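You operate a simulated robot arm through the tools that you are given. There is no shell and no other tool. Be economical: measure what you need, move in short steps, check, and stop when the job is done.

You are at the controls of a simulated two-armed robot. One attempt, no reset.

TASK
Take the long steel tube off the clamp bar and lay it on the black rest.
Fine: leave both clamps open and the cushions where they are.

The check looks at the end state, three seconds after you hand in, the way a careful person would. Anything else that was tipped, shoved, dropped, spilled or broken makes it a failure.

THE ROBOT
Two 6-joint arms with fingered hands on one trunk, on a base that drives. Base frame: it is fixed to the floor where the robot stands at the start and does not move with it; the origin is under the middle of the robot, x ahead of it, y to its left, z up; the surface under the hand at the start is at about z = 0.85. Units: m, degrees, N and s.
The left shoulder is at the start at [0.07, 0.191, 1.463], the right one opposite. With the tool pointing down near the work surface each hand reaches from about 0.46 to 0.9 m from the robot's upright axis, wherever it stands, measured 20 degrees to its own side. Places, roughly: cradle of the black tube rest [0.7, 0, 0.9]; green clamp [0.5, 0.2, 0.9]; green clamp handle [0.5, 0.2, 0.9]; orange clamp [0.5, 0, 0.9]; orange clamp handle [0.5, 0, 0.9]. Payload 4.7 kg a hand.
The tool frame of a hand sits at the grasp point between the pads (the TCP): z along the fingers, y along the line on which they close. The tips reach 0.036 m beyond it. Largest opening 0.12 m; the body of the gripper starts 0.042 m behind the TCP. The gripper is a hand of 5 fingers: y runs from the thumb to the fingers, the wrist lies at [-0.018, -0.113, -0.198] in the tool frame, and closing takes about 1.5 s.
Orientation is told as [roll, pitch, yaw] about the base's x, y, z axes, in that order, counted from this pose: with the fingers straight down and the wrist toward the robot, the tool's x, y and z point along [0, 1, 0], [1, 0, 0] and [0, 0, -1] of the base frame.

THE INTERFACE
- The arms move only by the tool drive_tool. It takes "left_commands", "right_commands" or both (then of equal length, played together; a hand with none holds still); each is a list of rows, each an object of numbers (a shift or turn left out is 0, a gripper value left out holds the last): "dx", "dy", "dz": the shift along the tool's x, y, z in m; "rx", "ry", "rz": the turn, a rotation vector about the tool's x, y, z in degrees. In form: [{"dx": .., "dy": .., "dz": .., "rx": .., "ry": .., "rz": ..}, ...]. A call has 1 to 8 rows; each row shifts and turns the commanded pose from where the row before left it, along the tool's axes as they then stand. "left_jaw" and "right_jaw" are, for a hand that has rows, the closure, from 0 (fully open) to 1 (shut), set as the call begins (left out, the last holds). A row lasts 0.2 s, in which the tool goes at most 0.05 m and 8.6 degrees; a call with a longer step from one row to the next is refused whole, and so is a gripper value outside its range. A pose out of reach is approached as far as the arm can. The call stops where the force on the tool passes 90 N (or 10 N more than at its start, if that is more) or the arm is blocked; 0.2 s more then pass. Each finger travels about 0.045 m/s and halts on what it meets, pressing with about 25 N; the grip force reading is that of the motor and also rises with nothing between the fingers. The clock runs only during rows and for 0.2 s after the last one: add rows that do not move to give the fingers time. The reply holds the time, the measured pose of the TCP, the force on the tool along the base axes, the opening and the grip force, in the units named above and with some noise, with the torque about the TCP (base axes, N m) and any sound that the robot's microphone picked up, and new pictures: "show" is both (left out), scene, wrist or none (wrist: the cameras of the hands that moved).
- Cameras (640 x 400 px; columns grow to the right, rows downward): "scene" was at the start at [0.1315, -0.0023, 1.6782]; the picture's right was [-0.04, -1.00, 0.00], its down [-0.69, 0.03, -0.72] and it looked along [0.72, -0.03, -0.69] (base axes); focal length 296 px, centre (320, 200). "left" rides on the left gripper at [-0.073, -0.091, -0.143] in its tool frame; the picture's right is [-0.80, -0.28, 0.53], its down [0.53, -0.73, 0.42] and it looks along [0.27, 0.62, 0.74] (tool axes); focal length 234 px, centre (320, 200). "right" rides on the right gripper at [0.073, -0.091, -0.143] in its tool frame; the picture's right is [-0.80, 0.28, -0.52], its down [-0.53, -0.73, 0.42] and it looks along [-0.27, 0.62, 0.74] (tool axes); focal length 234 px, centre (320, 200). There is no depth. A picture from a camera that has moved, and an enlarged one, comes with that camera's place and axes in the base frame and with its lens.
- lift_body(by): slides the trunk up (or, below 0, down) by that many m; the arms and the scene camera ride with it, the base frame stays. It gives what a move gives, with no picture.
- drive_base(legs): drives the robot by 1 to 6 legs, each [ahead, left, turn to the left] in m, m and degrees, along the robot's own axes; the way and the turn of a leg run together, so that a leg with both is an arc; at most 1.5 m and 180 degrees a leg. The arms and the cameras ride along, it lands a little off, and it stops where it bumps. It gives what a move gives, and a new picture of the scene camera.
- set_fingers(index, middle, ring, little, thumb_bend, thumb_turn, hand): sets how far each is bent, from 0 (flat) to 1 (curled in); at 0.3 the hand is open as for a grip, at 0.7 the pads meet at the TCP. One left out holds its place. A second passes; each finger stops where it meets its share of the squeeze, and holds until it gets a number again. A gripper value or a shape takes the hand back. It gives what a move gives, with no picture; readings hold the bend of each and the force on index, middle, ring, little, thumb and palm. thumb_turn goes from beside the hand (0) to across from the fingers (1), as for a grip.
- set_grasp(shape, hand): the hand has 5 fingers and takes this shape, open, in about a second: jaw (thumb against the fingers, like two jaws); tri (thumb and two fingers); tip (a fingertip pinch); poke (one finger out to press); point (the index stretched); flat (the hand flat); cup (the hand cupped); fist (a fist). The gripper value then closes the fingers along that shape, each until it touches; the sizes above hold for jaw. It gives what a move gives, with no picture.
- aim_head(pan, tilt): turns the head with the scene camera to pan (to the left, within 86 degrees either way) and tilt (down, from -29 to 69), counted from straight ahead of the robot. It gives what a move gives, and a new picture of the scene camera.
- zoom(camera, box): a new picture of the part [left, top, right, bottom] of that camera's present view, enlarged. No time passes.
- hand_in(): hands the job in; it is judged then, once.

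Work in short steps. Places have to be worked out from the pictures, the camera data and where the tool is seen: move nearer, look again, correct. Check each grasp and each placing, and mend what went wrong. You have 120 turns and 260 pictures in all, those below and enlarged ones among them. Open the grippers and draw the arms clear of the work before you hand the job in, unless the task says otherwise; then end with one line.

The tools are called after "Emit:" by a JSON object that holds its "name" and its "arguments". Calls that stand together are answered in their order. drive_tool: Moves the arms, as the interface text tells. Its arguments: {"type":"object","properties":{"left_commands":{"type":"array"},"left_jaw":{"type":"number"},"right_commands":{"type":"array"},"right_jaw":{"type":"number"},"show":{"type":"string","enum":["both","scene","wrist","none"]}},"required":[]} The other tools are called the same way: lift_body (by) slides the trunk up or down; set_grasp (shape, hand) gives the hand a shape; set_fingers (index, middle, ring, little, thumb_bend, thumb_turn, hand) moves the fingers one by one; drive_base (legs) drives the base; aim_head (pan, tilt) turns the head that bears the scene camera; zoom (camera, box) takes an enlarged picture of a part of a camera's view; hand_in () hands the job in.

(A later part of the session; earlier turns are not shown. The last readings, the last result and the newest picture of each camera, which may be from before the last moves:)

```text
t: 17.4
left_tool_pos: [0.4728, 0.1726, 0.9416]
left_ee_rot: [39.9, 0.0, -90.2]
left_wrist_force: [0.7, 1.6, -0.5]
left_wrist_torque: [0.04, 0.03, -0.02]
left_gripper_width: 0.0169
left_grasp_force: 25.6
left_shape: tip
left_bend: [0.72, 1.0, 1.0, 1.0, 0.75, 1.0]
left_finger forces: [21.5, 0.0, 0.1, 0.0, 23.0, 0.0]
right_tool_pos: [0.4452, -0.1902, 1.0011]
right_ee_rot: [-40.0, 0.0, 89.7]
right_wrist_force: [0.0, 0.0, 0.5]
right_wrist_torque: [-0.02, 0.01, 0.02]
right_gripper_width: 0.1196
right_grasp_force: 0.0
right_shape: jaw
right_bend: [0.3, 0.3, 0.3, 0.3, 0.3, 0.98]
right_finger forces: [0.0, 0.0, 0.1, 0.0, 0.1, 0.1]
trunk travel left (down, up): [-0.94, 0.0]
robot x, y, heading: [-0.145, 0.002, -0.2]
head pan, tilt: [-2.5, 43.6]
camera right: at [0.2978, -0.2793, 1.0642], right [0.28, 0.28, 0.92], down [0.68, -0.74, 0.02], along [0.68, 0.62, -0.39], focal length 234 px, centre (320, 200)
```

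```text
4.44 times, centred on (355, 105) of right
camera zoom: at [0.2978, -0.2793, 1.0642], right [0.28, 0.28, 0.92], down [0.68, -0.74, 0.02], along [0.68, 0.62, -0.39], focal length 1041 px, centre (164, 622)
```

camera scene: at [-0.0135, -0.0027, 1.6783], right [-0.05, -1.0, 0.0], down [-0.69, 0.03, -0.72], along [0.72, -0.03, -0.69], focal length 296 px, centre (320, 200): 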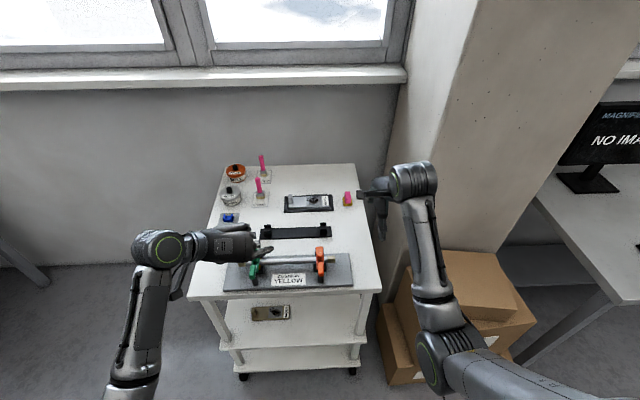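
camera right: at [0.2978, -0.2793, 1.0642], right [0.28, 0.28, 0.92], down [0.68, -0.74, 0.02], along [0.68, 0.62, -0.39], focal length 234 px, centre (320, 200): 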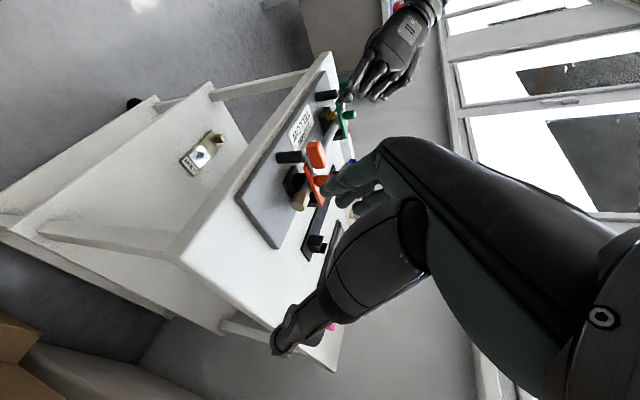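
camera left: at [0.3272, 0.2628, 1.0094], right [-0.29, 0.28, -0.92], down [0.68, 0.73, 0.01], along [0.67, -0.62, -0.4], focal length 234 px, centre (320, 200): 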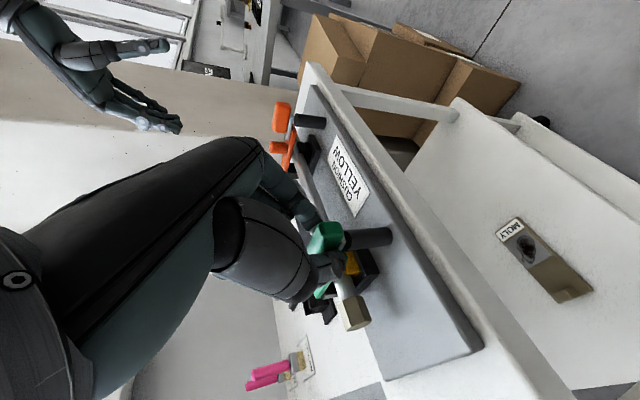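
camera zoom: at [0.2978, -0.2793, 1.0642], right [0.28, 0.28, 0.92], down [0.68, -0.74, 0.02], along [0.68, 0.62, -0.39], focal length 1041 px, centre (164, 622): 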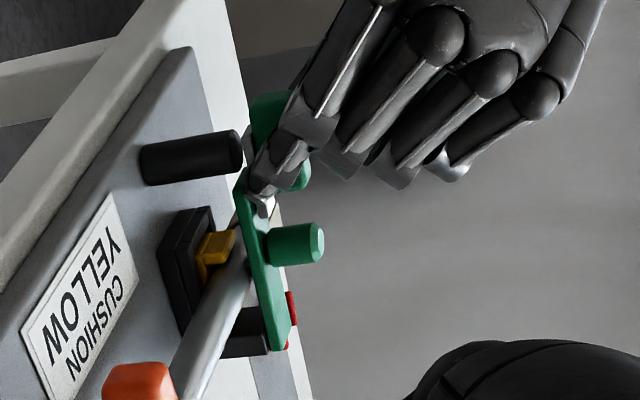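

No visible rotation: the pinch probably slid up the handle. I regrip further out towards the handle's end, lower, for more leverage.

Emit:
{"name": "drive_tool", "arguments": {"left_commands": [{}, {}, {}, {}, {"dx": -0.009, "dz": 0.001}, {"dx": -0.009, "dz": 0.001}, {}], "left_jaw": 0.3, "show": "none"}}

Emit:
{"name": "zoom", "arguments": {"camera": "left", "box": [260, 180, 400, 320]}}

Emit:
{"name": "zoom", "arguments": {"camera": "right", "box": [320, 70, 380, 130]}}

```text
t: 19.1
left_tool_pos: [0.4617, 0.1709, 0.9288]
left_ee_rot: [40.1, 0.0, -90.3]
left_wrist_force: [0.9, -0.2, 5.2]
left_wrist_torque: [-0.01, 0.0, 0.03]
left_gripper_width: 0.0837
left_grasp_force: 0.0
left_shape: tip
left_bend: [0.28, 0.98, 0.99, 0.99, 0.6, 0.99]
left_finger forces: [0.0, 5.0, 0.0, 0.0, 0.1, 0.0]
right_tool_pos: [0.4448, -0.1895, 1.002]
right_ee_rot: [-40.0, -0.1, 89.7]
right_wrist_force: [0.4, -0.8, 0.3]
right_wrist_torque: [0.01, 0.0, -0.03]
right_gripper_width: 0.12
right_grasp_force: 0.1
right_shape: jaw
right_bend: [0.3, 0.3, 0.3, 0.3, 0.3, 0.98]
right_finger forces: [0.0, 0.0, 0.0, 0.1, 0.0, 0.1]
trunk travel left (down, up): [-0.94, 0.0]
robot x, y, heading: [-0.1449, 0.0038, -0.0]
head pan, tilt: [-2.5, 43.6]
```

```text
2.86 times, centred on (330, 250) of left
camera zoom: at [0.3134, 0.2613, 0.9922], right [-0.28, 0.28, -0.92], down [0.68, 0.73, 0.02], along [0.68, -0.62, -0.39], focal length 669 px, centre (291, 57)
```

zoom: 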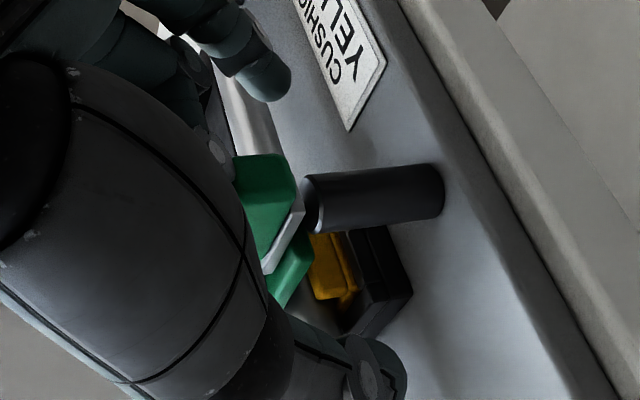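

```text
6.67 times, centred on (350, 100) of right
camera zoom: at [0.2974, -0.2798, 1.0646], right [0.28, 0.28, 0.92], down [0.68, -0.74, 0.02], along [0.68, 0.62, -0.39], focal length 1561 px, centre (120, 867)
```

zoom: 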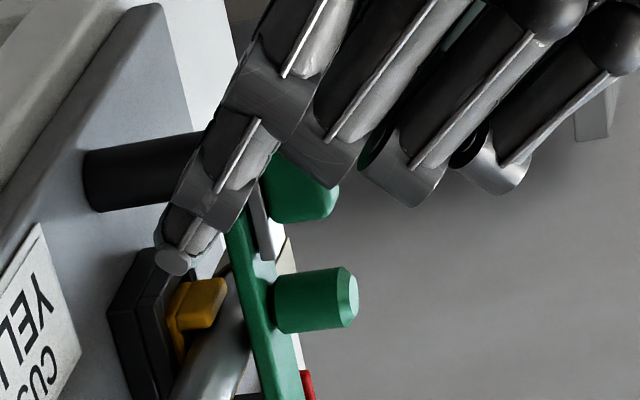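

Index and thumb flank the handle's end. I pinch and lift again, straight up.

Emit:
{"name": "drive_tool", "arguments": {"left_commands": [{}, {}, {}, {}, {}, {}], "left_jaw": 1, "show": "none"}}

Emit:
{"name": "drive_tool", "arguments": {"left_commands": [{"dx": 0.0064, "dz": -0.0076}, {"dx": 0.0064, "dz": -0.0076}, {}, {}], "show": "none"}}

Emit:
{"name": "zoom", "arguments": {"camera": "right", "box": [310, 60, 390, 140]}}

Emit:
{"name": "zoom", "arguments": {"camera": "left", "box": [260, 180, 400, 320]}}

```text
t: 20.4
left_tool_pos: [0.46, 0.1706, 0.9282]
left_ee_rot: [40.2, 0.1, -90.2]
left_wrist_force: [2.2, -1.3, 8.0]
left_wrist_torque: [-0.11, 0.03, 0.0]
left_gripper_width: 0.0121
left_grasp_force: 24.6
left_shape: tip
left_bend: [0.71, 0.98, 1.0, 1.0, 0.73, 1.0]
left_finger forces: [21.7, 8.7, 0.0, 0.0, 20.9, 0.1]
right_tool_pos: [0.4447, -0.1906, 1.0027]
right_ee_rot: [-40.0, -0.1, 89.7]
right_wrist_force: [-0.3, -0.7, -0.8]
right_wrist_torque: [0.03, -0.02, -0.01]
right_gripper_width: 0.1198
right_grasp_force: 0.0
right_shape: jaw
right_bend: [0.3, 0.3, 0.3, 0.3, 0.3, 0.98]
right_finger forces: [0.0, 0.1, 0.1, 0.0, 0.1, 0.1]
trunk travel left (down, up): [-0.94, 0.0]
robot x, y, heading: [-0.1433, 0.0004, -0.1]
head pan, tilt: [-2.5, 43.6]
```

```text
t: 21.4
left_tool_pos: [0.4632, 0.1715, 0.9394]
left_ee_rot: [39.1, 0.3, -90.2]
left_wrist_force: [1.9, -6.6, -48.6]
left_wrist_torque: [0.01, 0.6, -0.27]
left_gripper_width: 0.0101
left_grasp_force: 24.9
left_shape: tip
left_bend: [0.71, 1.0, 1.0, 1.0, 0.74, 1.0]
left_finger forces: [32.4, 0.0, 0.1, 0.1, 21.3, 0.0]
right_tool_pos: [0.4489, -0.1893, 0.9978]
right_ee_rot: [-39.7, 0.0, 89.6]
right_wrist_force: [-0.9, 0.4, -0.5]
right_wrist_torque: [-0.01, 0.03, 0.02]
right_gripper_width: 0.1194
right_grasp_force: 0.1
right_shape: jaw
right_bend: [0.3, 0.3, 0.3, 0.3, 0.3, 0.98]
right_finger forces: [0.0, 0.0, 0.0, 0.1, 0.0, 0.0]
trunk travel left (down, up): [-0.94, 0.0]
robot x, y, heading: [-0.1428, 0.0046, 0.0]
head pan, tilt: [-2.5, 43.6]
```

```text
5.00 times, centred on (350, 100) of right
camera zoom: at [0.3024, -0.2793, 1.0619], right [0.28, 0.28, 0.92], down [0.68, -0.74, 0.01], along [0.68, 0.62, -0.4], focal length 1171 px, centre (170, 700)
```

zoom: 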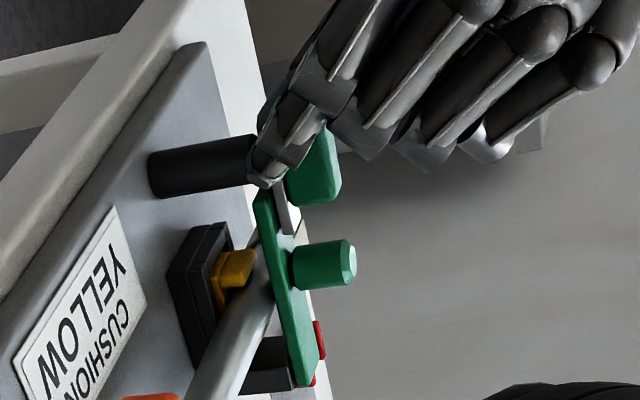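

```text
2.86 times, centred on (330, 250) of left
camera zoom: at [0.3151, 0.2629, 1.0053], right [-0.29, 0.28, -0.91], down [0.68, 0.73, 0.01], along [0.67, -0.62, -0.41], focal length 669 px, centre (291, 57)
```

zoom: 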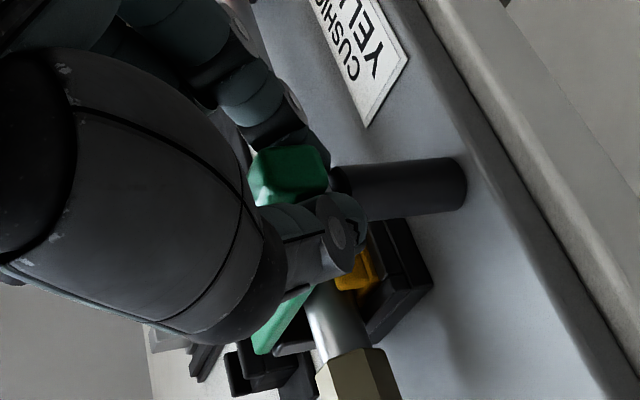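

49 N and still no lift, so lifting is likely the wrong motion. I relax and test a sideways swing of the handle, towards −y first.

Emit:
{"name": "drive_tool", "arguments": {"left_commands": [{"dx": -0.006, "dz": 0.007}, {"dx": -0.002, "dz": 0.002}, {"dy": 0.005}, {"dy": 0.005}, {"dy": 0.005}, {}], "show": "none"}}

Emit:
{"name": "zoom", "arguments": {"camera": "right", "box": [310, 60, 390, 140]}}

```text
t: 22.9
left_tool_pos: [0.4602, 0.1612, 0.9358]
left_ee_rot: [40.1, 0.0, -90.1]
left_wrist_force: [-2.8, 25.6, 1.8]
left_wrist_torque: [0.71, 0.04, 0.55]
left_gripper_width: 0.0119
left_grasp_force: 24.6
left_shape: tip
left_bend: [0.72, 1.0, 1.0, 1.0, 0.72, 1.0]
left_finger forces: [11.8, 0.0, 0.1, 0.1, 34.5, 0.1]
right_tool_pos: [0.4448, -0.1868, 1.002]
right_ee_rot: [-40.0, 0.1, 89.8]
right_wrist_force: [0.2, -0.7, 0.8]
right_wrist_torque: [0.02, 0.02, -0.01]
right_gripper_width: 0.1194
right_grasp_force: 0.2
right_shape: jaw
right_bend: [0.3, 0.3, 0.3, 0.3, 0.3, 0.98]
right_finger forces: [0.0, 0.1, 0.0, 0.0, 0.0, 0.1]
trunk travel left (down, up): [-0.94, 0.0]
robot x, y, heading: [-0.1421, 0.0002, -0.1]
head pan, tilt: [-2.5, 43.6]
```

```text
5.00 times, centred on (350, 100) of right
camera zoom: at [0.2975, -0.2761, 1.0655], right [0.28, 0.28, 0.92], down [0.68, -0.74, 0.02], along [0.68, 0.62, -0.4], focal length 1171 px, centre (170, 700)
```

zoom: 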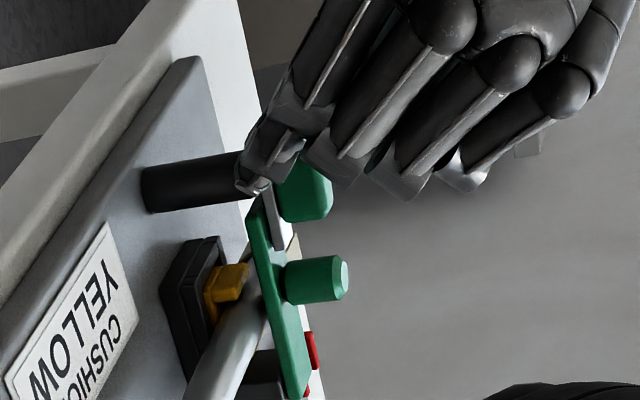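

No swing to −y (25 N). I relax, then test pulling the handle toward the robot (−x) and to +y in turn.

Emit:
{"name": "drive_tool", "arguments": {"left_commands": [{"dy": -0.008}, {"dy": -0.007}, {"dx": -0.004, "dz": -0.0032}, {"dx": -0.004, "dz": -0.0032}, {"dx": -0.004, "dz": -0.0032}, {}], "show": "none"}}

Emit:
{"name": "zoom", "arguments": {"camera": "right", "box": [310, 60, 390, 140]}}

Emit:
{"name": "drive_tool", "arguments": {"left_commands": [{"dx": 0.006, "dz": 0.0048}, {"dx": 0.006, "dz": 0.0048}, {"dy": -0.005}, {"dy": -0.005}, {"dy": -0.005}, {}], "show": "none"}}

Emit:
{"name": "zoom", "arguments": {"camera": "right", "box": [310, 60, 390, 140]}}

```text
t: 24.2
left_tool_pos: [0.4481, 0.1718, 0.9326]
left_ee_rot: [39.7, 0.1, -90.2]
left_wrist_force: [28.2, 2.0, -23.1]
left_wrist_torque: [0.05, -0.06, 0.07]
left_gripper_width: 0.0099
left_grasp_force: 24.8
left_shape: tip
left_bend: [0.72, 1.0, 1.0, 1.0, 0.73, 1.0]
left_finger forces: [19.1, 0.0, 0.0, 0.1, 21.5, 0.0]
right_tool_pos: [0.4505, -0.1903, 0.998]
right_ee_rot: [-39.7, 0.1, 89.7]
right_wrist_force: [0.2, -0.5, 0.0]
right_wrist_torque: [0.01, 0.04, -0.01]
right_gripper_width: 0.1199
right_grasp_force: 0.2
right_shape: jaw
right_bend: [0.3, 0.3, 0.3, 0.3, 0.3, 0.98]
right_finger forces: [0.0, 0.0, 0.0, 0.0, 0.0, 0.1]
trunk travel left (down, up): [-0.94, 0.0]
robot x, y, heading: [-0.1406, 0.0026, -0.4]
head pan, tilt: [-2.5, 43.6]
```

```text
5.00 times, centred on (350, 100) of right
camera zoom: at [0.3025, -0.2792, 1.0622], right [0.28, 0.28, 0.92], down [0.68, -0.74, 0.01], along [0.68, 0.62, -0.4], focal length 1171 px, centre (170, 700)
```

zoom: 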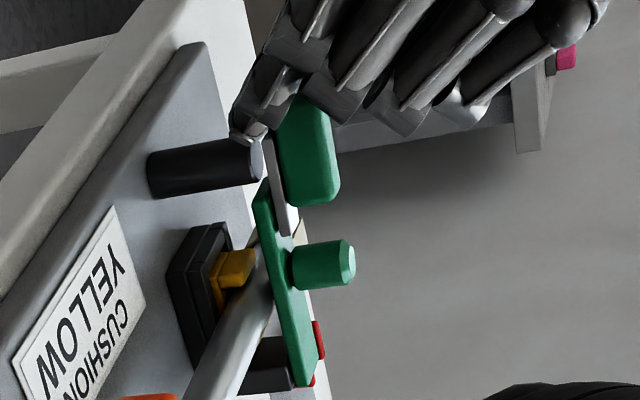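

```text
t: 25.6
left_tool_pos: [0.452, 0.1801, 0.9363]
left_ee_rot: [39.5, 0.2, -90.7]
left_wrist_force: [-49.0, -28.6, -13.9]
left_wrist_torque: [-0.54, 0.98, -1.45]
left_gripper_width: 0.0136
left_grasp_force: 24.9
left_shape: tip
left_bend: [0.72, 1.0, 1.0, 1.0, 0.75, 1.0]
left_finger forces: [108.1, 0.0, 0.0, 0.0, 13.2, 0.1]
right_tool_pos: [0.4414, -0.1937, 1.004]
right_ee_rot: [-40.2, -0.2, 89.6]
right_wrist_force: [0.2, -0.3, -0.2]
right_wrist_torque: [0.01, -0.02, 0.01]
right_gripper_width: 0.1198
right_grasp_force: 0.0
right_shape: jaw
right_bend: [0.3, 0.3, 0.3, 0.3, 0.3, 0.98]
right_finger forces: [0.0, 0.0, 0.0, 0.0, 0.0, 0.0]
trunk travel left (down, up): [-0.94, 0.0]
robot x, y, heading: [-0.143, 0.0006, -0.2]
head pan, tilt: [-2.5, 43.6]
```

```text
5.00 times, centred on (350, 100) of right
camera zoom: at [0.2927, -0.283, 1.0657], right [0.28, 0.27, 0.92], down [0.68, -0.74, 0.02], along [0.68, 0.62, -0.39], focal length 1171 px, centre (170, 700)
```

zoom: 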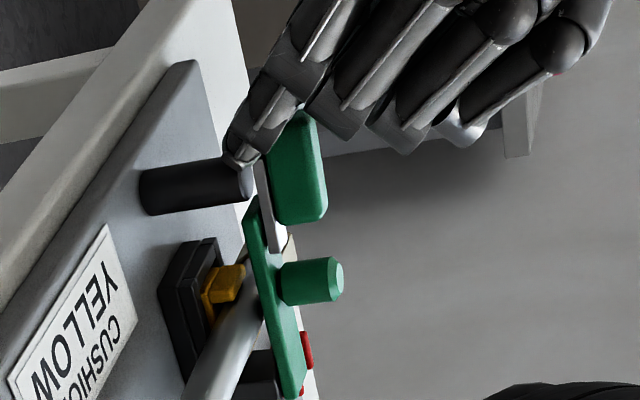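

The handle doesn't yield in those directions, and the index is wedged. I release, back off, and take a much closer look at the mechanism.

Emit:
{"name": "drive_tool", "arguments": {"left_commands": [{"dy": 0.006}, {}, {}, {}, {}, {}, {"dz": -0.02}, {"dz": -0.03}], "left_jaw": 0, "show": "none"}}

Emit:
{"name": "drive_tool", "arguments": {"left_commands": [{"dy": -0.04}, {"dy": -0.04, "dz": -0.01}, {"dx": -0.02}], "show": "wrist"}}

Emit:
{"name": "zoom", "arguments": {"camera": "right", "box": [310, 60, 390, 140]}}

Emit:
{"name": "zoom", "arguments": {"camera": "scene", "box": [230, 240, 290, 300]}}

```text
t: 27.4
left_tool_pos: [0.4289, 0.1771, 0.973]
left_ee_rot: [40.0, 0.0, -90.1]
left_wrist_force: [0.5, -0.4, 0.4]
left_wrist_torque: [0.0, 0.04, 0.01]
left_gripper_width: 0.1197
left_grasp_force: 0.0
left_shape: tip
left_bend: [0.3, 0.98, 0.99, 0.99, 0.3, 0.98]
left_finger forces: [0.0, 0.0, 0.0, 0.1, 0.0, 0.0]
right_tool_pos: [0.4445, -0.1908, 1.0027]
right_ee_rot: [-39.9, 0.0, 89.8]
right_wrist_force: [-0.2, 0.1, 0.1]
right_wrist_torque: [-0.01, -0.01, 0.0]
right_gripper_width: 0.1195
right_grasp_force: 0.0
right_shape: jaw
right_bend: [0.3, 0.3, 0.3, 0.3, 0.3, 0.98]
right_finger forces: [0.0, 0.1, 0.0, 0.0, 0.0, 0.0]
trunk travel left (down, up): [-0.94, 0.0]
robot x, y, heading: [-0.1452, -0.0017, -0.5]
head pan, tilt: [-2.5, 43.6]
```

```text
t: 28.2
left_tool_pos: [0.4059, 0.2594, 0.9659]
left_ee_rot: [39.9, 0.1, -90.4]
left_wrist_force: [-0.2, 0.1, 0.1]
left_wrist_torque: [0.02, 0.01, 0.02]
left_gripper_width: 0.1197
left_grasp_force: 0.2
left_shape: tip
left_bend: [0.3, 0.98, 0.99, 0.99, 0.3, 0.98]
left_finger forces: [0.0, 0.0, 0.1, 0.0, 0.0, 0.1]
right_tool_pos: [0.4448, -0.192, 1.0025]
right_ee_rot: [-39.9, -0.1, 89.8]
right_wrist_force: [0.5, -0.1, 0.0]
right_wrist_torque: [0.03, 0.02, 0.02]
right_gripper_width: 0.1197
right_grasp_force: 0.0
right_shape: jaw
right_bend: [0.3, 0.3, 0.3, 0.3, 0.3, 0.98]
right_finger forces: [0.0, 0.0, 0.0, 0.0, 0.1, 0.1]
trunk travel left (down, up): [-0.94, 0.0]
robot x, y, heading: [-0.146, 0.0011, -0.3]
head pan, tilt: [-2.5, 43.6]
camera left: at [0.2582, 0.3504, 1.0302], right [-0.28, 0.28, -0.92], down [0.68, 0.73, 0.02], along [0.68, -0.62, -0.39], focal length 234 px, centre (320, 200)
```

left: 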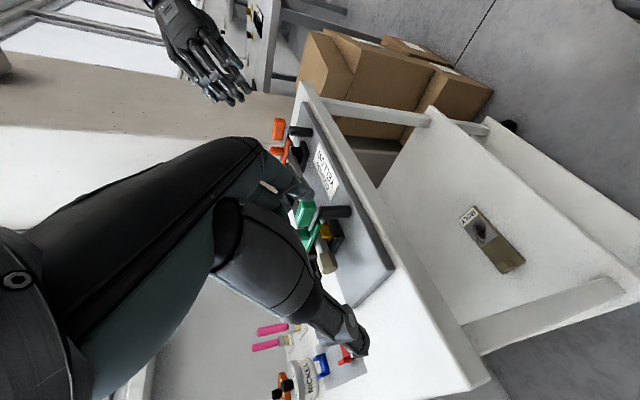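

```text
5.00 times, centred on (350, 100) of right
camera zoom: at [0.297, -0.2812, 1.0643], right [0.28, 0.28, 0.92], down [0.68, -0.74, 0.02], along [0.68, 0.62, -0.39], focal length 1171 px, centre (170, 700)
```

zoom: 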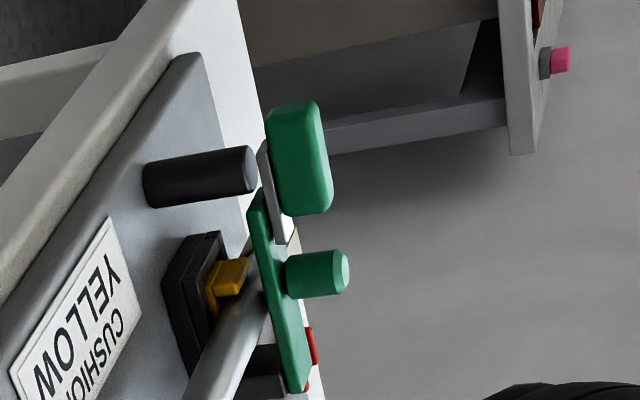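

```text
6.67 times, centred on (260, 270) of scene
camera zoom: at [-0.0131, -0.0049, 1.6783], right [-0.05, -1.0, 0.0], down [-0.69, 0.03, -0.72], along [0.72, -0.03, -0.69], focal length 1974 px, centre (720, -267)
```

zoom: 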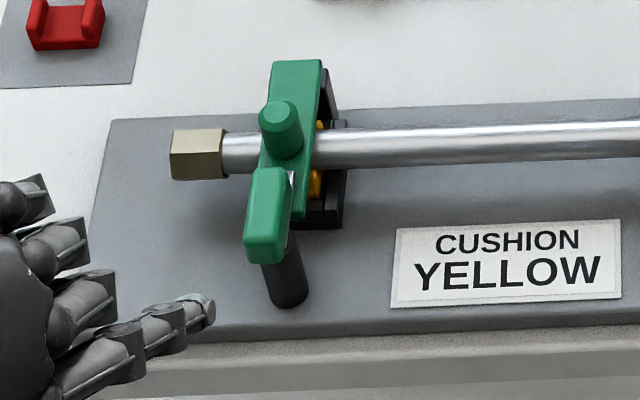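

The green handle now seems turned slightly relative to its arm (after the +y push). I compare with the orange one in detail.

Emit:
{"name": "zoom", "arguments": {"camera": "scene", "box": [245, 245, 275, 290]}}

Emit:
{"name": "zoom", "arguments": {"camera": "scene", "box": [305, 245, 335, 290]}}

Emit:
{"name": "zoom", "arguments": {"camera": "left", "box": [280, 190, 350, 280]}}

```text
8.89 times, centred on (260, 268) of scene
camera zoom: at [-0.0131, -0.0049, 1.6783], right [-0.05, -1.0, 0.0], down [-0.69, 0.03, -0.72], along [0.72, -0.03, -0.69], focal length 2632 px, centre (853, -400)
```

zoom: 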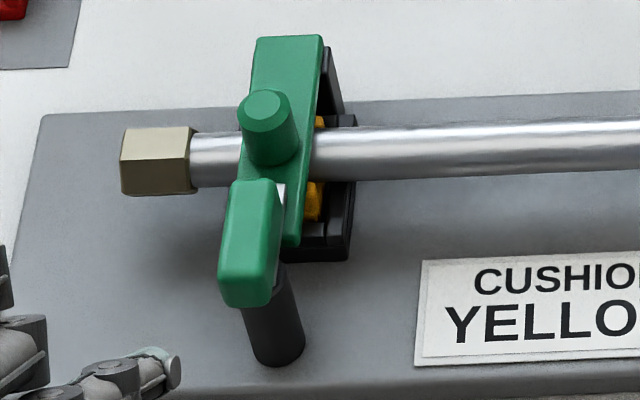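

```text
8.89 times, centred on (320, 268) of scene
camera zoom: at [-0.0131, -0.0049, 1.6783], right [-0.05, -1.0, 0.0], down [-0.69, 0.03, -0.72], along [0.72, -0.03, -0.69], focal length 2632 px, centre (320, -400)
```

zoom: 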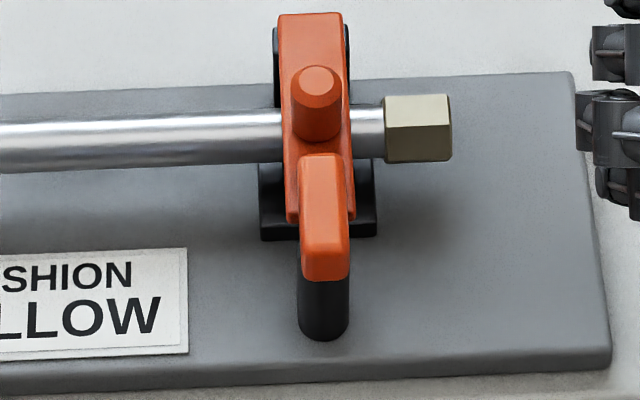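

```text
4.44 times, centred on (315, 235) of left
camera zoom: at [0.2582, 0.3504, 1.0302], right [-0.28, 0.28, -0.92], down [0.68, 0.73, 0.02], along [0.68, -0.62, -0.39], focal length 1041 px, centre (342, 44)
```

zoom: 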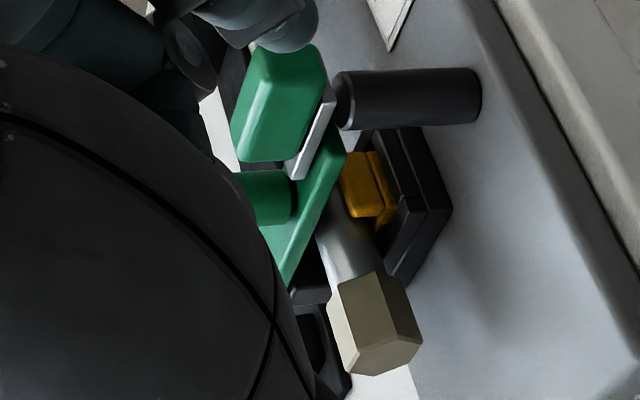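

The shape suggests a short lever (handle x≈0.456–0.49, z≈0.92–0.94), which my tilted pinch barely held. A better grasp: hand horizontal pointing forward with index and thumb along both sides of the handle, then swing the hand up and over. I turn the hand to that pose.

Emit:
{"name": "drive_tool", "arguments": {"left_commands": [{"dz": -0.03}, {"ry": 8.4, "dx": 0.01}, {"ry": 8.4, "dx": 0.01}, {"ry": 8.4}, {"ry": 8.4}, {"ry": 8.4}, {"ry": 8}], "show": "wrist"}}

Emit:
{"name": "zoom", "arguments": {"camera": "scene", "box": [200, 220, 340, 340]}}

```text
t: 29.9
left_tool_pos: [0.4037, 0.2547, 1.0203]
left_ee_rot: [89.4, 0.1, -90.1]
left_wrist_force: [-0.7, 0.6, -0.1]
left_wrist_torque: [-0.01, 0.01, -0.03]
left_gripper_width: 0.1198
left_grasp_force: 0.0
left_shape: tip
left_bend: [0.3, 0.98, 0.99, 0.99, 0.3, 0.98]
left_finger forces: [0.0, 0.0, 0.0, 0.0, 0.0, 0.0]
left hand out of reach, approached as far as the arm can: row 7
right_tool_pos: [0.4448, -0.1898, 1.0012]
right_ee_rot: [-40.0, -0.1, 89.6]
right_wrist_force: [0.0, -0.5, 0.5]
right_wrist_torque: [0.01, 0.01, -0.03]
right_gripper_width: 0.1199
right_grasp_force: 0.0
right_shape: jaw
right_bend: [0.3, 0.3, 0.3, 0.3, 0.3, 0.98]
right_finger forces: [0.0, 0.1, 0.0, 0.0, 0.0, 0.1]
trunk travel left (down, up): [-0.94, 0.0]
robot x, y, heading: [-0.1452, 0.0048, 0.0]
head pan, tilt: [-2.5, 43.6]
camera left: at [0.2595, 0.3463, 0.9499], right [0.52, 0.28, -0.81], down [0.43, 0.73, 0.53], along [0.74, -0.62, 0.26], focal length 234 px, centre (320, 200)
```

left: 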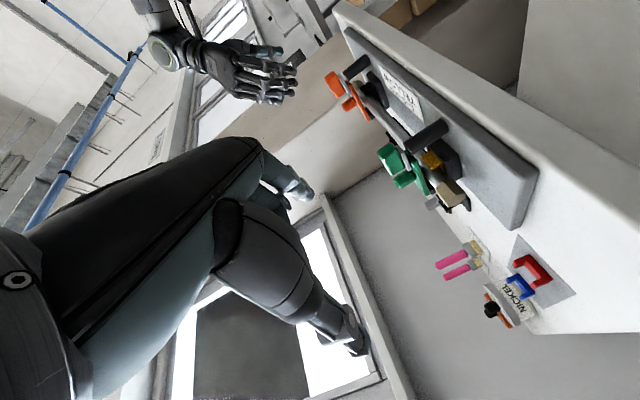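

```text
3.33 times, centred on (270, 280) of scene
camera zoom: at [-0.0126, -0.003, 1.6782], right [-0.05, -1.0, 0.0], down [-0.69, 0.03, -0.72], along [0.72, -0.03, -0.69], focal length 987 px, centre (487, -67)
```

zoom: 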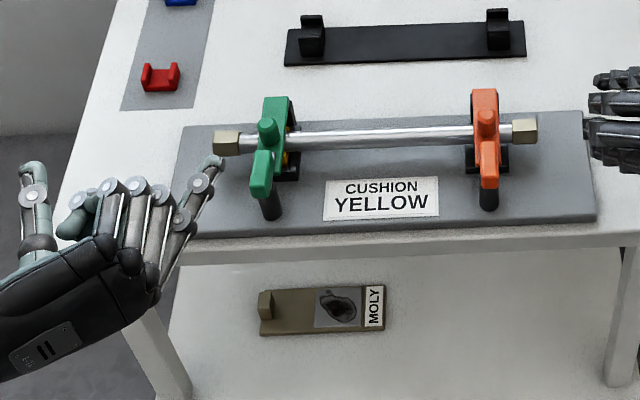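

Emit:
{"name": "zoom", "arguments": {"camera": "left", "box": [360, 110, 480, 220]}}

Emit:
{"name": "zoom", "arguments": {"camera": "left", "box": [310, 40, 410, 130]}}

```text
3.64 times, centred on (420, 165) of left
camera zoom: at [0.2595, 0.3463, 0.9499], right [0.52, 0.28, -0.81], down [0.43, 0.73, 0.53], along [0.74, -0.62, 0.26], focal length 852 px, centre (-44, 327)
```

zoom: 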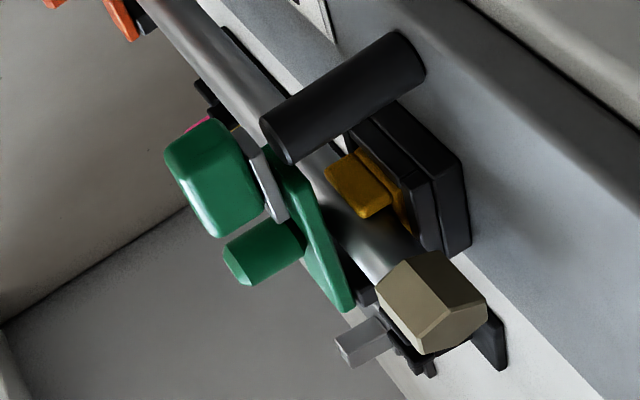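

```text
4.44 times, centred on (360, 85) of left
camera zoom: at [0.2595, 0.3463, 0.9499], right [0.52, 0.28, -0.81], down [0.43, 0.73, 0.53], along [0.74, -0.62, 0.26], focal length 1041 px, centre (142, 711)
```

zoom: 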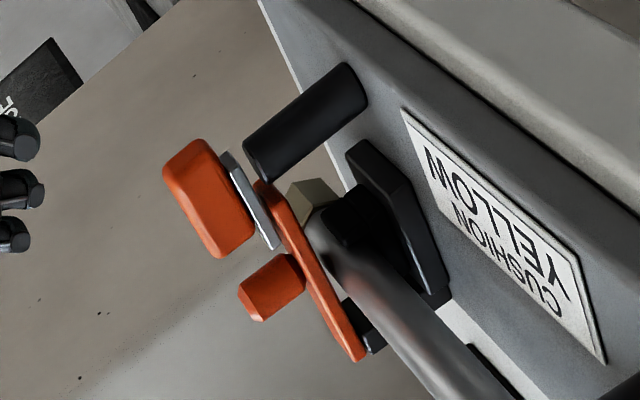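

The side view shows the handle and silver shank lie on top of the arm, with the post just below; my earlier pinch probably also squeezed the post. I now bring the horizontal hand in line with the handle.

Emit:
{"name": "drive_tool", "arguments": {"left_commands": [{"dy": 0.042, "dx": -0.02}, {"dy": 0.04, "dx": -0.025}, {"dx": -0.02}, {"dx": -0.018, "dz": 0.015}], "show": "wrist"}}

Emit:
{"name": "zoom", "arguments": {"camera": "scene", "box": [220, 230, 320, 310]}}

Emit:
{"name": "zoom", "arguments": {"camera": "right", "box": [310, 50, 410, 140]}}

```text
t: 30.9
left_tool_pos: [0.4242, 0.1748, 1.0074]
left_ee_rot: [89.2, 0.1, -90.2]
left_wrist_force: [0.5, -0.1, 0.2]
left_wrist_torque: [0.02, 0.01, 0.01]
left_gripper_width: 0.1198
left_grasp_force: 0.1
left_shape: tip
left_bend: [0.3, 0.98, 0.99, 0.99, 0.3, 0.98]
left_finger forces: [0.1, 0.0, 0.0, 0.1, 0.0, 0.0]
left hand out of reach, approached as far as the arm can: row 1, 2, 3, 4
right_tool_pos: [0.4465, -0.1912, 1.0013]
right_ee_rot: [-39.9, -0.1, 89.7]
right_wrist_force: [-0.3, -0.8, -0.4]
right_wrist_torque: [0.01, 0.04, -0.02]
right_gripper_width: 0.1196
right_grasp_force: 0.0
right_shape: jaw
right_bend: [0.3, 0.3, 0.3, 0.3, 0.3, 0.98]
right_finger forces: [0.0, 0.1, 0.0, 0.0, 0.0, 0.1]
trunk travel left (down, up): [-0.94, 0.0]
robot x, y, heading: [-0.1455, -0.0013, -0.1]
head pan, tilt: [-2.5, 43.6]
camera left: at [0.2804, 0.2652, 0.9367], right [0.52, 0.28, -0.81], down [0.43, 0.73, 0.53], along [0.74, -0.62, 0.26], focal length 234 px, centre (320, 200)
```

left: 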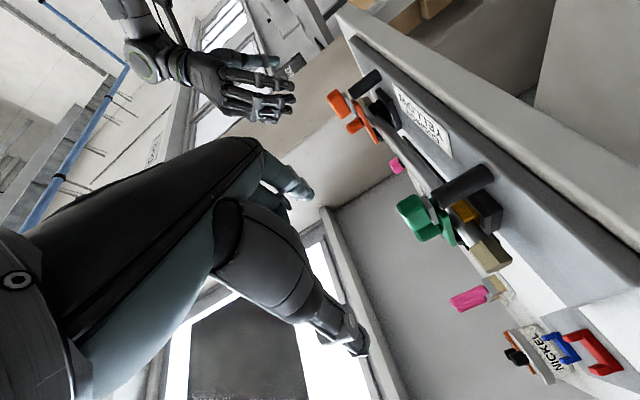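

```text
5.00 times, centred on (270, 270) of scene
camera zoom: at [-0.0105, -0.0029, 1.678], right [-0.05, -1.0, 0.0], down [-0.69, 0.03, -0.72], along [0.72, -0.03, -0.69], focal length 1481 px, centre (570, -150)
```

zoom: 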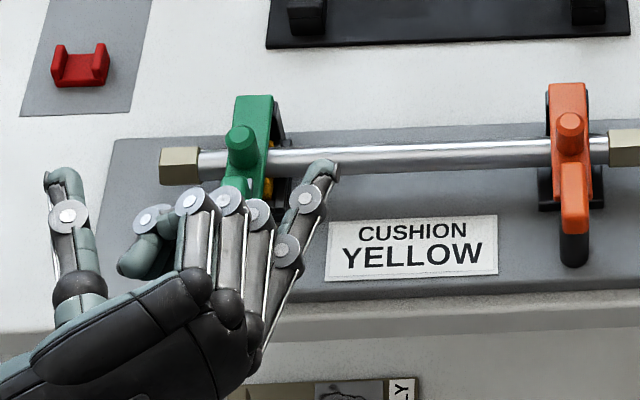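

```text
4.44 times, centred on (360, 95) of right
camera zoom: at [0.2987, -0.2797, 1.0638], right [0.28, 0.28, 0.92], down [0.68, -0.74, 0.01], along [0.68, 0.62, -0.39], focal length 1041 px, centre (142, 667)
```

zoom: 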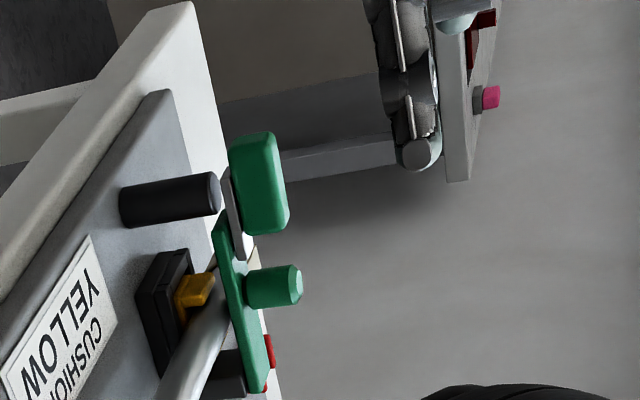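

The arm can't go lower in this pose from this trunk height. I raise the commanded left pose and the right hand, then lower the trunk a bit.

Emit:
{"name": "drive_tool", "arguments": {"left_commands": [{"dx": 0.035, "dz": -0.02}, {"dx": 0.035, "dz": -0.015}, {"dx": 0.02}, {}], "right_commands": [{"dz": -0.031, "dx": -0.026}, {"dz": -0.031, "dx": -0.026}, {"dz": -0.031, "dx": -0.026}, {"dz": -0.031, "dx": -0.026}], "show": "none"}}

Emit:
{"name": "lift_body", "arguments": {"by": -0.1}}

```text
t: 31.9
left_tool_pos: [0.3871, 0.1737, 1.0976]
left_ee_rot: [90.0, 0.1, -90.2]
left_wrist_force: [0.2, -0.6, -0.1]
left_wrist_torque: [0.03, 0.03, -0.04]
left_gripper_width: 0.1199
left_grasp_force: 0.1
left_shape: tip
left_bend: [0.3, 0.98, 0.99, 0.99, 0.3, 0.98]
left_finger forces: [0.0, 0.1, 0.0, 0.0, 0.1, 0.0]
right_tool_pos: [0.4441, -0.189, 1.1668]
right_ee_rot: [-39.9, 0.0, 89.7]
right_wrist_force: [0.2, 0.1, 0.1]
right_wrist_torque: [0.02, 0.01, 0.03]
right_gripper_width: 0.1199
right_grasp_force: 0.1
right_shape: jaw
right_bend: [0.3, 0.3, 0.3, 0.3, 0.3, 0.98]
right_finger forces: [0.0, 0.1, 0.1, 0.0, 0.0, 0.0]
trunk travel left (down, up): [-0.94, 0.0]
robot x, y, heading: [-0.1428, 0.0021, -0.2]
head pan, tilt: [-2.5, 43.6]
```

```text
t: 33.2
left_tool_pos: [0.3879, 0.1735, 0.9982]
left_ee_rot: [90.0, 0.0, -90.2]
left_wrist_force: [-0.6, -0.2, 0.1]
left_wrist_torque: [-0.03, -0.01, 0.0]
left_gripper_width: 0.1201
left_grasp_force: 0.1
left_shape: tip
left_bend: [0.3, 0.98, 0.99, 0.99, 0.3, 0.98]
left_finger forces: [0.0, 0.1, 0.0, 0.0, 0.1, 0.0]
right_tool_pos: [0.4453, -0.1902, 1.0687]
right_ee_rot: [-40.0, 0.1, 89.6]
right_wrist_force: [0.0, -0.1, 0.1]
right_wrist_torque: [0.01, 0.06, 0.01]
right_gripper_width: 0.1194
right_grasp_force: 0.0
right_shape: jaw
right_bend: [0.3, 0.3, 0.3, 0.3, 0.3, 0.98]
right_finger forces: [0.1, 0.1, 0.1, 0.0, 0.0, 0.0]
trunk travel left (down, up): [-0.84, 0.1]
robot x, y, heading: [-0.1448, -0.0001, -0.2]
head pan, tilt: [-2.5, 43.6]
```

Now I lower the left hand to handle height, still short of it in x.

Emit:
{"name": "drive_tool", "arguments": {"left_commands": [{"dx": -0.035, "dz": 0.015}, {"dx": -0.03, "dz": 0.015}, {}], "show": "wrist"}}

Emit:
{"name": "zoom", "arguments": {"camera": "scene", "box": [200, 220, 340, 330]}}

Emit:
{"name": "zoom", "arguments": {"camera": "left", "box": [250, 160, 430, 330]}}

```text
t: 34.0
left_tool_pos: [0.4175, 0.1724, 0.9328]
left_ee_rot: [89.9, 0.0, -90.2]
left_wrist_force: [0.2, 0.4, 0.8]
left_wrist_torque: [-0.01, 0.01, 0.02]
left_gripper_width: 0.12
left_grasp_force: 0.1
left_shape: tip
left_bend: [0.3, 0.98, 0.99, 0.99, 0.3, 0.98]
left_finger forces: [0.0, 0.1, 0.0, 0.0, 0.1, 0.0]
right_tool_pos: [0.4441, -0.1884, 1.0675]
right_ee_rot: [-40.0, 0.1, 89.7]
right_wrist_force: [-0.9, -0.6, 0.2]
right_wrist_torque: [-0.01, -0.02, 0.0]
right_gripper_width: 0.1197
right_grasp_force: 0.0
right_shape: jaw
right_bend: [0.3, 0.3, 0.3, 0.3, 0.3, 0.98]
right_finger forces: [0.0, 0.0, 0.0, 0.0, 0.0, 0.0]
trunk travel left (down, up): [-0.84, 0.1]
robot x, y, heading: [-0.1458, 0.0025, -0.2]
head pan, tilt: [-2.5, 43.6]
camera left: at [0.2741, 0.2637, 0.8612], right [0.53, 0.28, -0.8], down [0.43, 0.73, 0.53], along [0.73, -0.62, 0.27], focal length 234 px, centre (320, 200)
```

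left: 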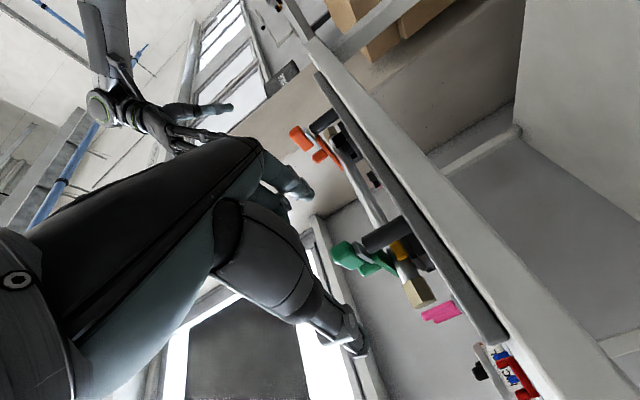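

```text
3.64 times, centred on (270, 275) of scene
camera zoom: at [-0.013, -0.0028, 1.5783], right [-0.05, -1.0, 0.0], down [-0.69, 0.03, -0.72], along [0.72, -0.03, -0.69], focal length 1077 px, centre (502, -73)
```

zoom: 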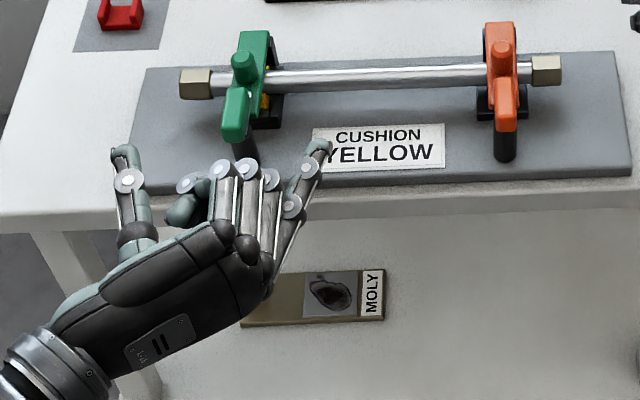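

```text
2.35 times, centred on (340, 245) of left
camera zoom: at [0.2741, 0.2637, 0.8612], right [0.53, 0.28, -0.8], down [0.43, 0.73, 0.53], along [0.73, -0.62, 0.27], focal length 551 px, centre (273, 94)
```

zoom: 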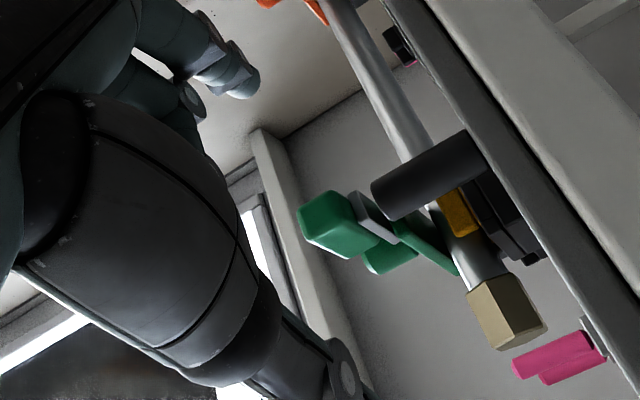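

Height and lateral position match. I advance 4 cm in steps, watching force.

Emit:
{"name": "drive_tool", "arguments": {"left_commands": [{"dz": 0.015}, {"dz": 0.012}, {"dz": 0.008}, {"dz": 0.006}], "show": "none"}}

Emit:
{"name": "zoom", "arguments": {"camera": "scene", "box": [220, 230, 300, 290]}}

Emit:
{"name": "zoom", "arguments": {"camera": "left", "box": [250, 180, 390, 320]}}

```text
t: 35.0
left_tool_pos: [0.4598, 0.1727, 0.9324]
left_ee_rot: [90.0, 0.0, -90.2]
left_wrist_force: [0.5, 0.5, 0.3]
left_wrist_torque: [0.0, 0.02, -0.03]
left_gripper_width: 0.1198
left_grasp_force: 0.1
left_shape: tip
left_bend: [0.3, 0.98, 0.99, 0.99, 0.3, 0.98]
left_finger forces: [0.0, 0.0, 0.0, 0.1, 0.0, 0.0]
right_tool_pos: [0.4445, -0.1887, 1.0674]
right_ee_rot: [-40.0, 0.0, 89.7]
right_wrist_force: [0.9, -0.1, -0.9]
right_wrist_torque: [0.01, 0.03, -0.01]
right_gripper_width: 0.1197
right_grasp_force: 0.1
right_shape: jaw
right_bend: [0.3, 0.3, 0.3, 0.3, 0.3, 0.98]
right_finger forces: [0.1, 0.0, 0.1, 0.0, 0.1, 0.0]
trunk travel left (down, up): [-0.84, 0.1]
robot x, y, heading: [-0.1425, 0.0014, -0.6]
head pan, tilt: [-2.5, 43.6]
```

```text
6.67 times, centred on (260, 260) of scene
camera zoom: at [-0.0118, -0.0027, 1.5781], right [-0.05, -1.0, 0.0], down [-0.69, 0.03, -0.72], along [0.72, -0.03, -0.69], focal length 1974 px, centre (720, -200)
```

zoom: 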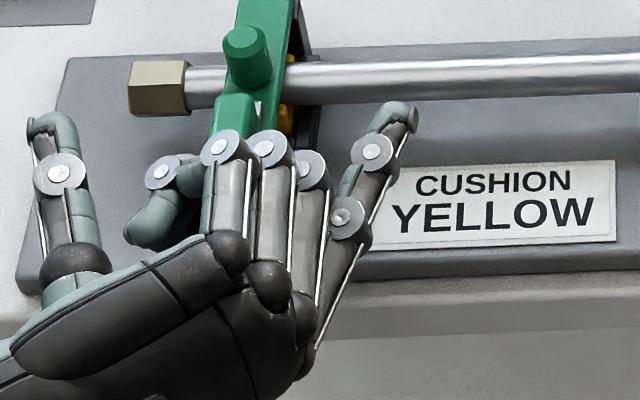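

```text
2.86 times, centred on (320, 250) of left
camera zoom: at [0.3163, 0.2632, 0.8602], right [0.53, 0.28, -0.8], down [0.43, 0.73, 0.53], along [0.73, -0.62, 0.27], focal length 669 px, centre (320, 57)
```

zoom: 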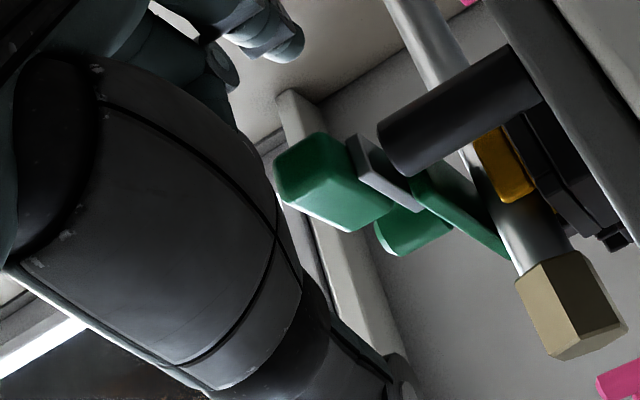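

Aligned; a few mm more and then pinch.

Emit:
{"name": "drive_tool", "arguments": {"left_commands": [{"dz": 0.006}, {}, {}, {}, {}, {}, {}, {}], "left_jaw": 1, "show": "none"}}

Emit:
{"name": "zoom", "arguments": {"camera": "scene", "box": [220, 230, 300, 290]}}

Emit:
{"name": "zoom", "arguments": {"camera": "left", "box": [250, 180, 390, 320]}}

```text
t: 36.8
left_tool_pos: [0.4644, 0.1724, 0.9318]
left_ee_rot: [90.0, 0.0, -90.1]
left_wrist_force: [1.7, -0.5, 0.5]
left_wrist_torque: [0.01, -0.02, -0.07]
left_gripper_width: 0.011
left_grasp_force: 24.9
left_shape: tip
left_bend: [0.72, 1.0, 1.0, 1.0, 0.72, 1.0]
left_finger forces: [22.5, 0.0, 0.0, 0.1, 22.0, 0.0]
right_tool_pos: [0.4439, -0.1887, 1.0671]
right_ee_rot: [-40.1, -0.1, 89.7]
right_wrist_force: [0.0, -0.1, -0.3]
right_wrist_torque: [0.02, 0.03, -0.01]
right_gripper_width: 0.1196
right_grasp_force: 0.0
right_shape: jaw
right_bend: [0.3, 0.3, 0.3, 0.3, 0.3, 0.98]
right_finger forces: [0.0, 0.0, 0.1, 0.0, 0.0, 0.0]
trunk travel left (down, up): [-0.84, 0.1]
robot x, y, heading: [-0.1459, -0.0015, -0.1]
head pan, tilt: [-2.5, 43.6]
```

```text
6.67 times, centred on (260, 260) of scene
camera zoom: at [-0.0121, -0.0028, 1.5782], right [-0.05, -1.0, 0.0], down [-0.69, 0.03, -0.72], along [0.72, -0.03, -0.69], focal length 1974 px, centre (720, -200)
```

zoom: 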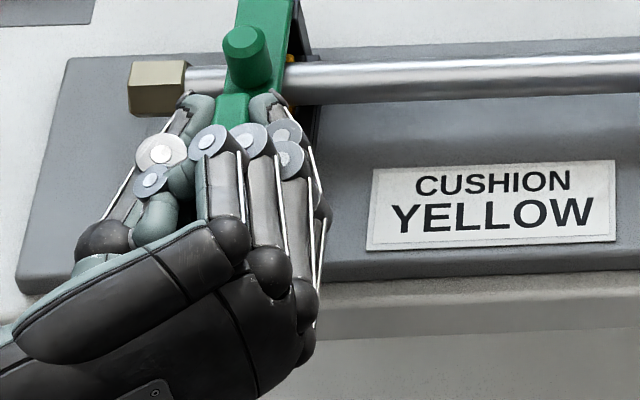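

```text
2.86 times, centred on (320, 250) of left
camera zoom: at [0.3218, 0.2635, 0.8605], right [0.53, 0.28, -0.8], down [0.43, 0.73, 0.53], along [0.73, -0.62, 0.27], focal length 669 px, centre (320, 57)
```

zoom: 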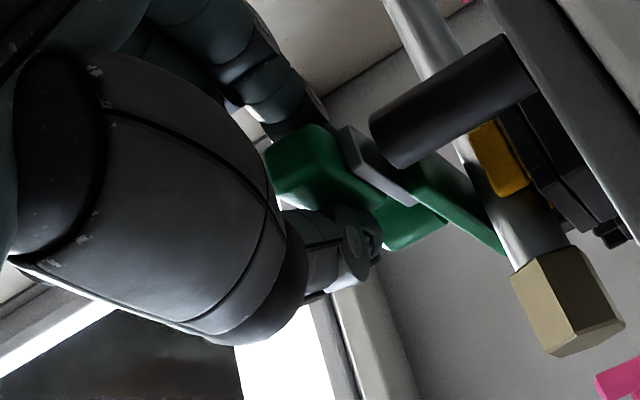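

Clean grip on the handle only. I lift it straight up 12 mm and watch.

Emit:
{"name": "drive_tool", "arguments": {"left_commands": [{"dx": 0.004}, {"dx": 0.004}, {"dx": 0.004}], "show": "none"}}

Emit:
{"name": "zoom", "arguments": {"camera": "left", "box": [250, 180, 390, 320]}}

```text
t: 37.6
left_tool_pos: [0.4647, 0.1725, 0.9388]
left_ee_rot: [89.6, 0.1, -90.3]
left_wrist_force: [-1.2, -4.9, -28.3]
left_wrist_torque: [0.24, 0.74, -0.17]
left_gripper_width: 0.0108
left_grasp_force: 24.9
left_shape: tip
left_bend: [0.72, 1.0, 1.0, 1.0, 0.73, 1.0]
left_finger forces: [26.6, 0.0, 0.0, 0.0, 22.6, 0.0]
right_tool_pos: [0.4465, -0.1883, 1.066]
right_ee_rot: [-39.7, 0.0, 89.6]
right_wrist_force: [0.0, -1.3, 0.2]
right_wrist_torque: [-0.02, 0.02, 0.0]
right_gripper_width: 0.1196
right_grasp_force: 0.1
right_shape: jaw
right_bend: [0.3, 0.3, 0.3, 0.3, 0.3, 0.98]
right_finger forces: [0.1, 0.0, 0.0, 0.0, 0.0, 0.0]
trunk travel left (down, up): [-0.84, 0.1]
robot x, y, heading: [-0.1449, 0.0025, -0.4]
head pan, tilt: [-2.5, 43.6]
```

```text
2.86 times, centred on (320, 250) of left
camera zoom: at [0.3213, 0.2642, 0.8681], right [0.52, 0.28, -0.81], down [0.43, 0.73, 0.53], along [0.74, -0.62, 0.26], focal length 669 px, centre (320, 57)
```

zoom: 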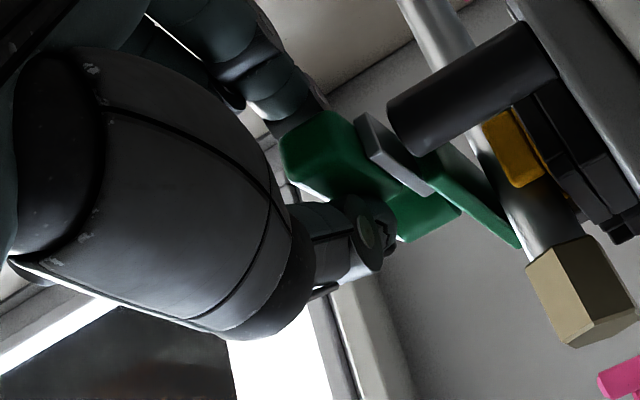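

Force 28 N and rising without slipping; I continue pulling up a further 12 mm with a slight tilt over.

Emit:
{"name": "drive_tool", "arguments": {"left_commands": [{"dx": 0.004}, {"dx": 0.004, "ry": -2}, {"dx": 0.004, "ry": -2}, {}], "show": "none"}}

Emit:
{"name": "zoom", "arguments": {"camera": "left", "box": [250, 180, 390, 320]}}

```text
t: 38.6
left_tool_pos: [0.4642, 0.1729, 0.9585]
left_ee_rot: [86.1, 0.0, -90.2]
left_wrist_force: [3.8, 2.6, 6.0]
left_wrist_torque: [0.08, -0.21, 0.05]
left_gripper_width: 0.0092
left_grasp_force: 24.9
left_shape: tip
left_bend: [0.73, 1.0, 1.0, 1.0, 0.74, 0.98]
left_finger forces: [0.1, 0.0, 0.0, 0.0, 0.1, 0.0]
right_tool_pos: [0.444, -0.188, 1.067]
right_ee_rot: [-40.1, 0.0, 89.7]
right_wrist_force: [0.7, -0.1, 0.6]
right_wrist_torque: [0.01, 0.02, 0.04]
right_gripper_width: 0.1199
right_grasp_force: 0.1
right_shape: jaw
right_bend: [0.3, 0.3, 0.3, 0.3, 0.3, 0.98]
right_finger forces: [0.0, 0.1, 0.1, 0.0, 0.1, 0.0]
trunk travel left (down, up): [-0.84, 0.1]
robot x, y, heading: [-0.1419, 0.0022, -0.2]
head pan, tilt: [-2.5, 43.6]
```

```text
2.86 times, centred on (320, 250) of left
camera zoom: at [0.3164, 0.2636, 0.8952], right [0.47, 0.28, -0.84], down [0.46, 0.73, 0.5], along [0.75, -0.62, 0.22], focal length 669 px, centre (320, 57)
```

zoom: 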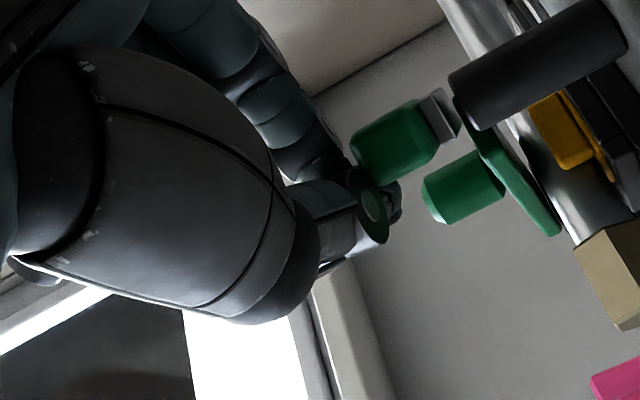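

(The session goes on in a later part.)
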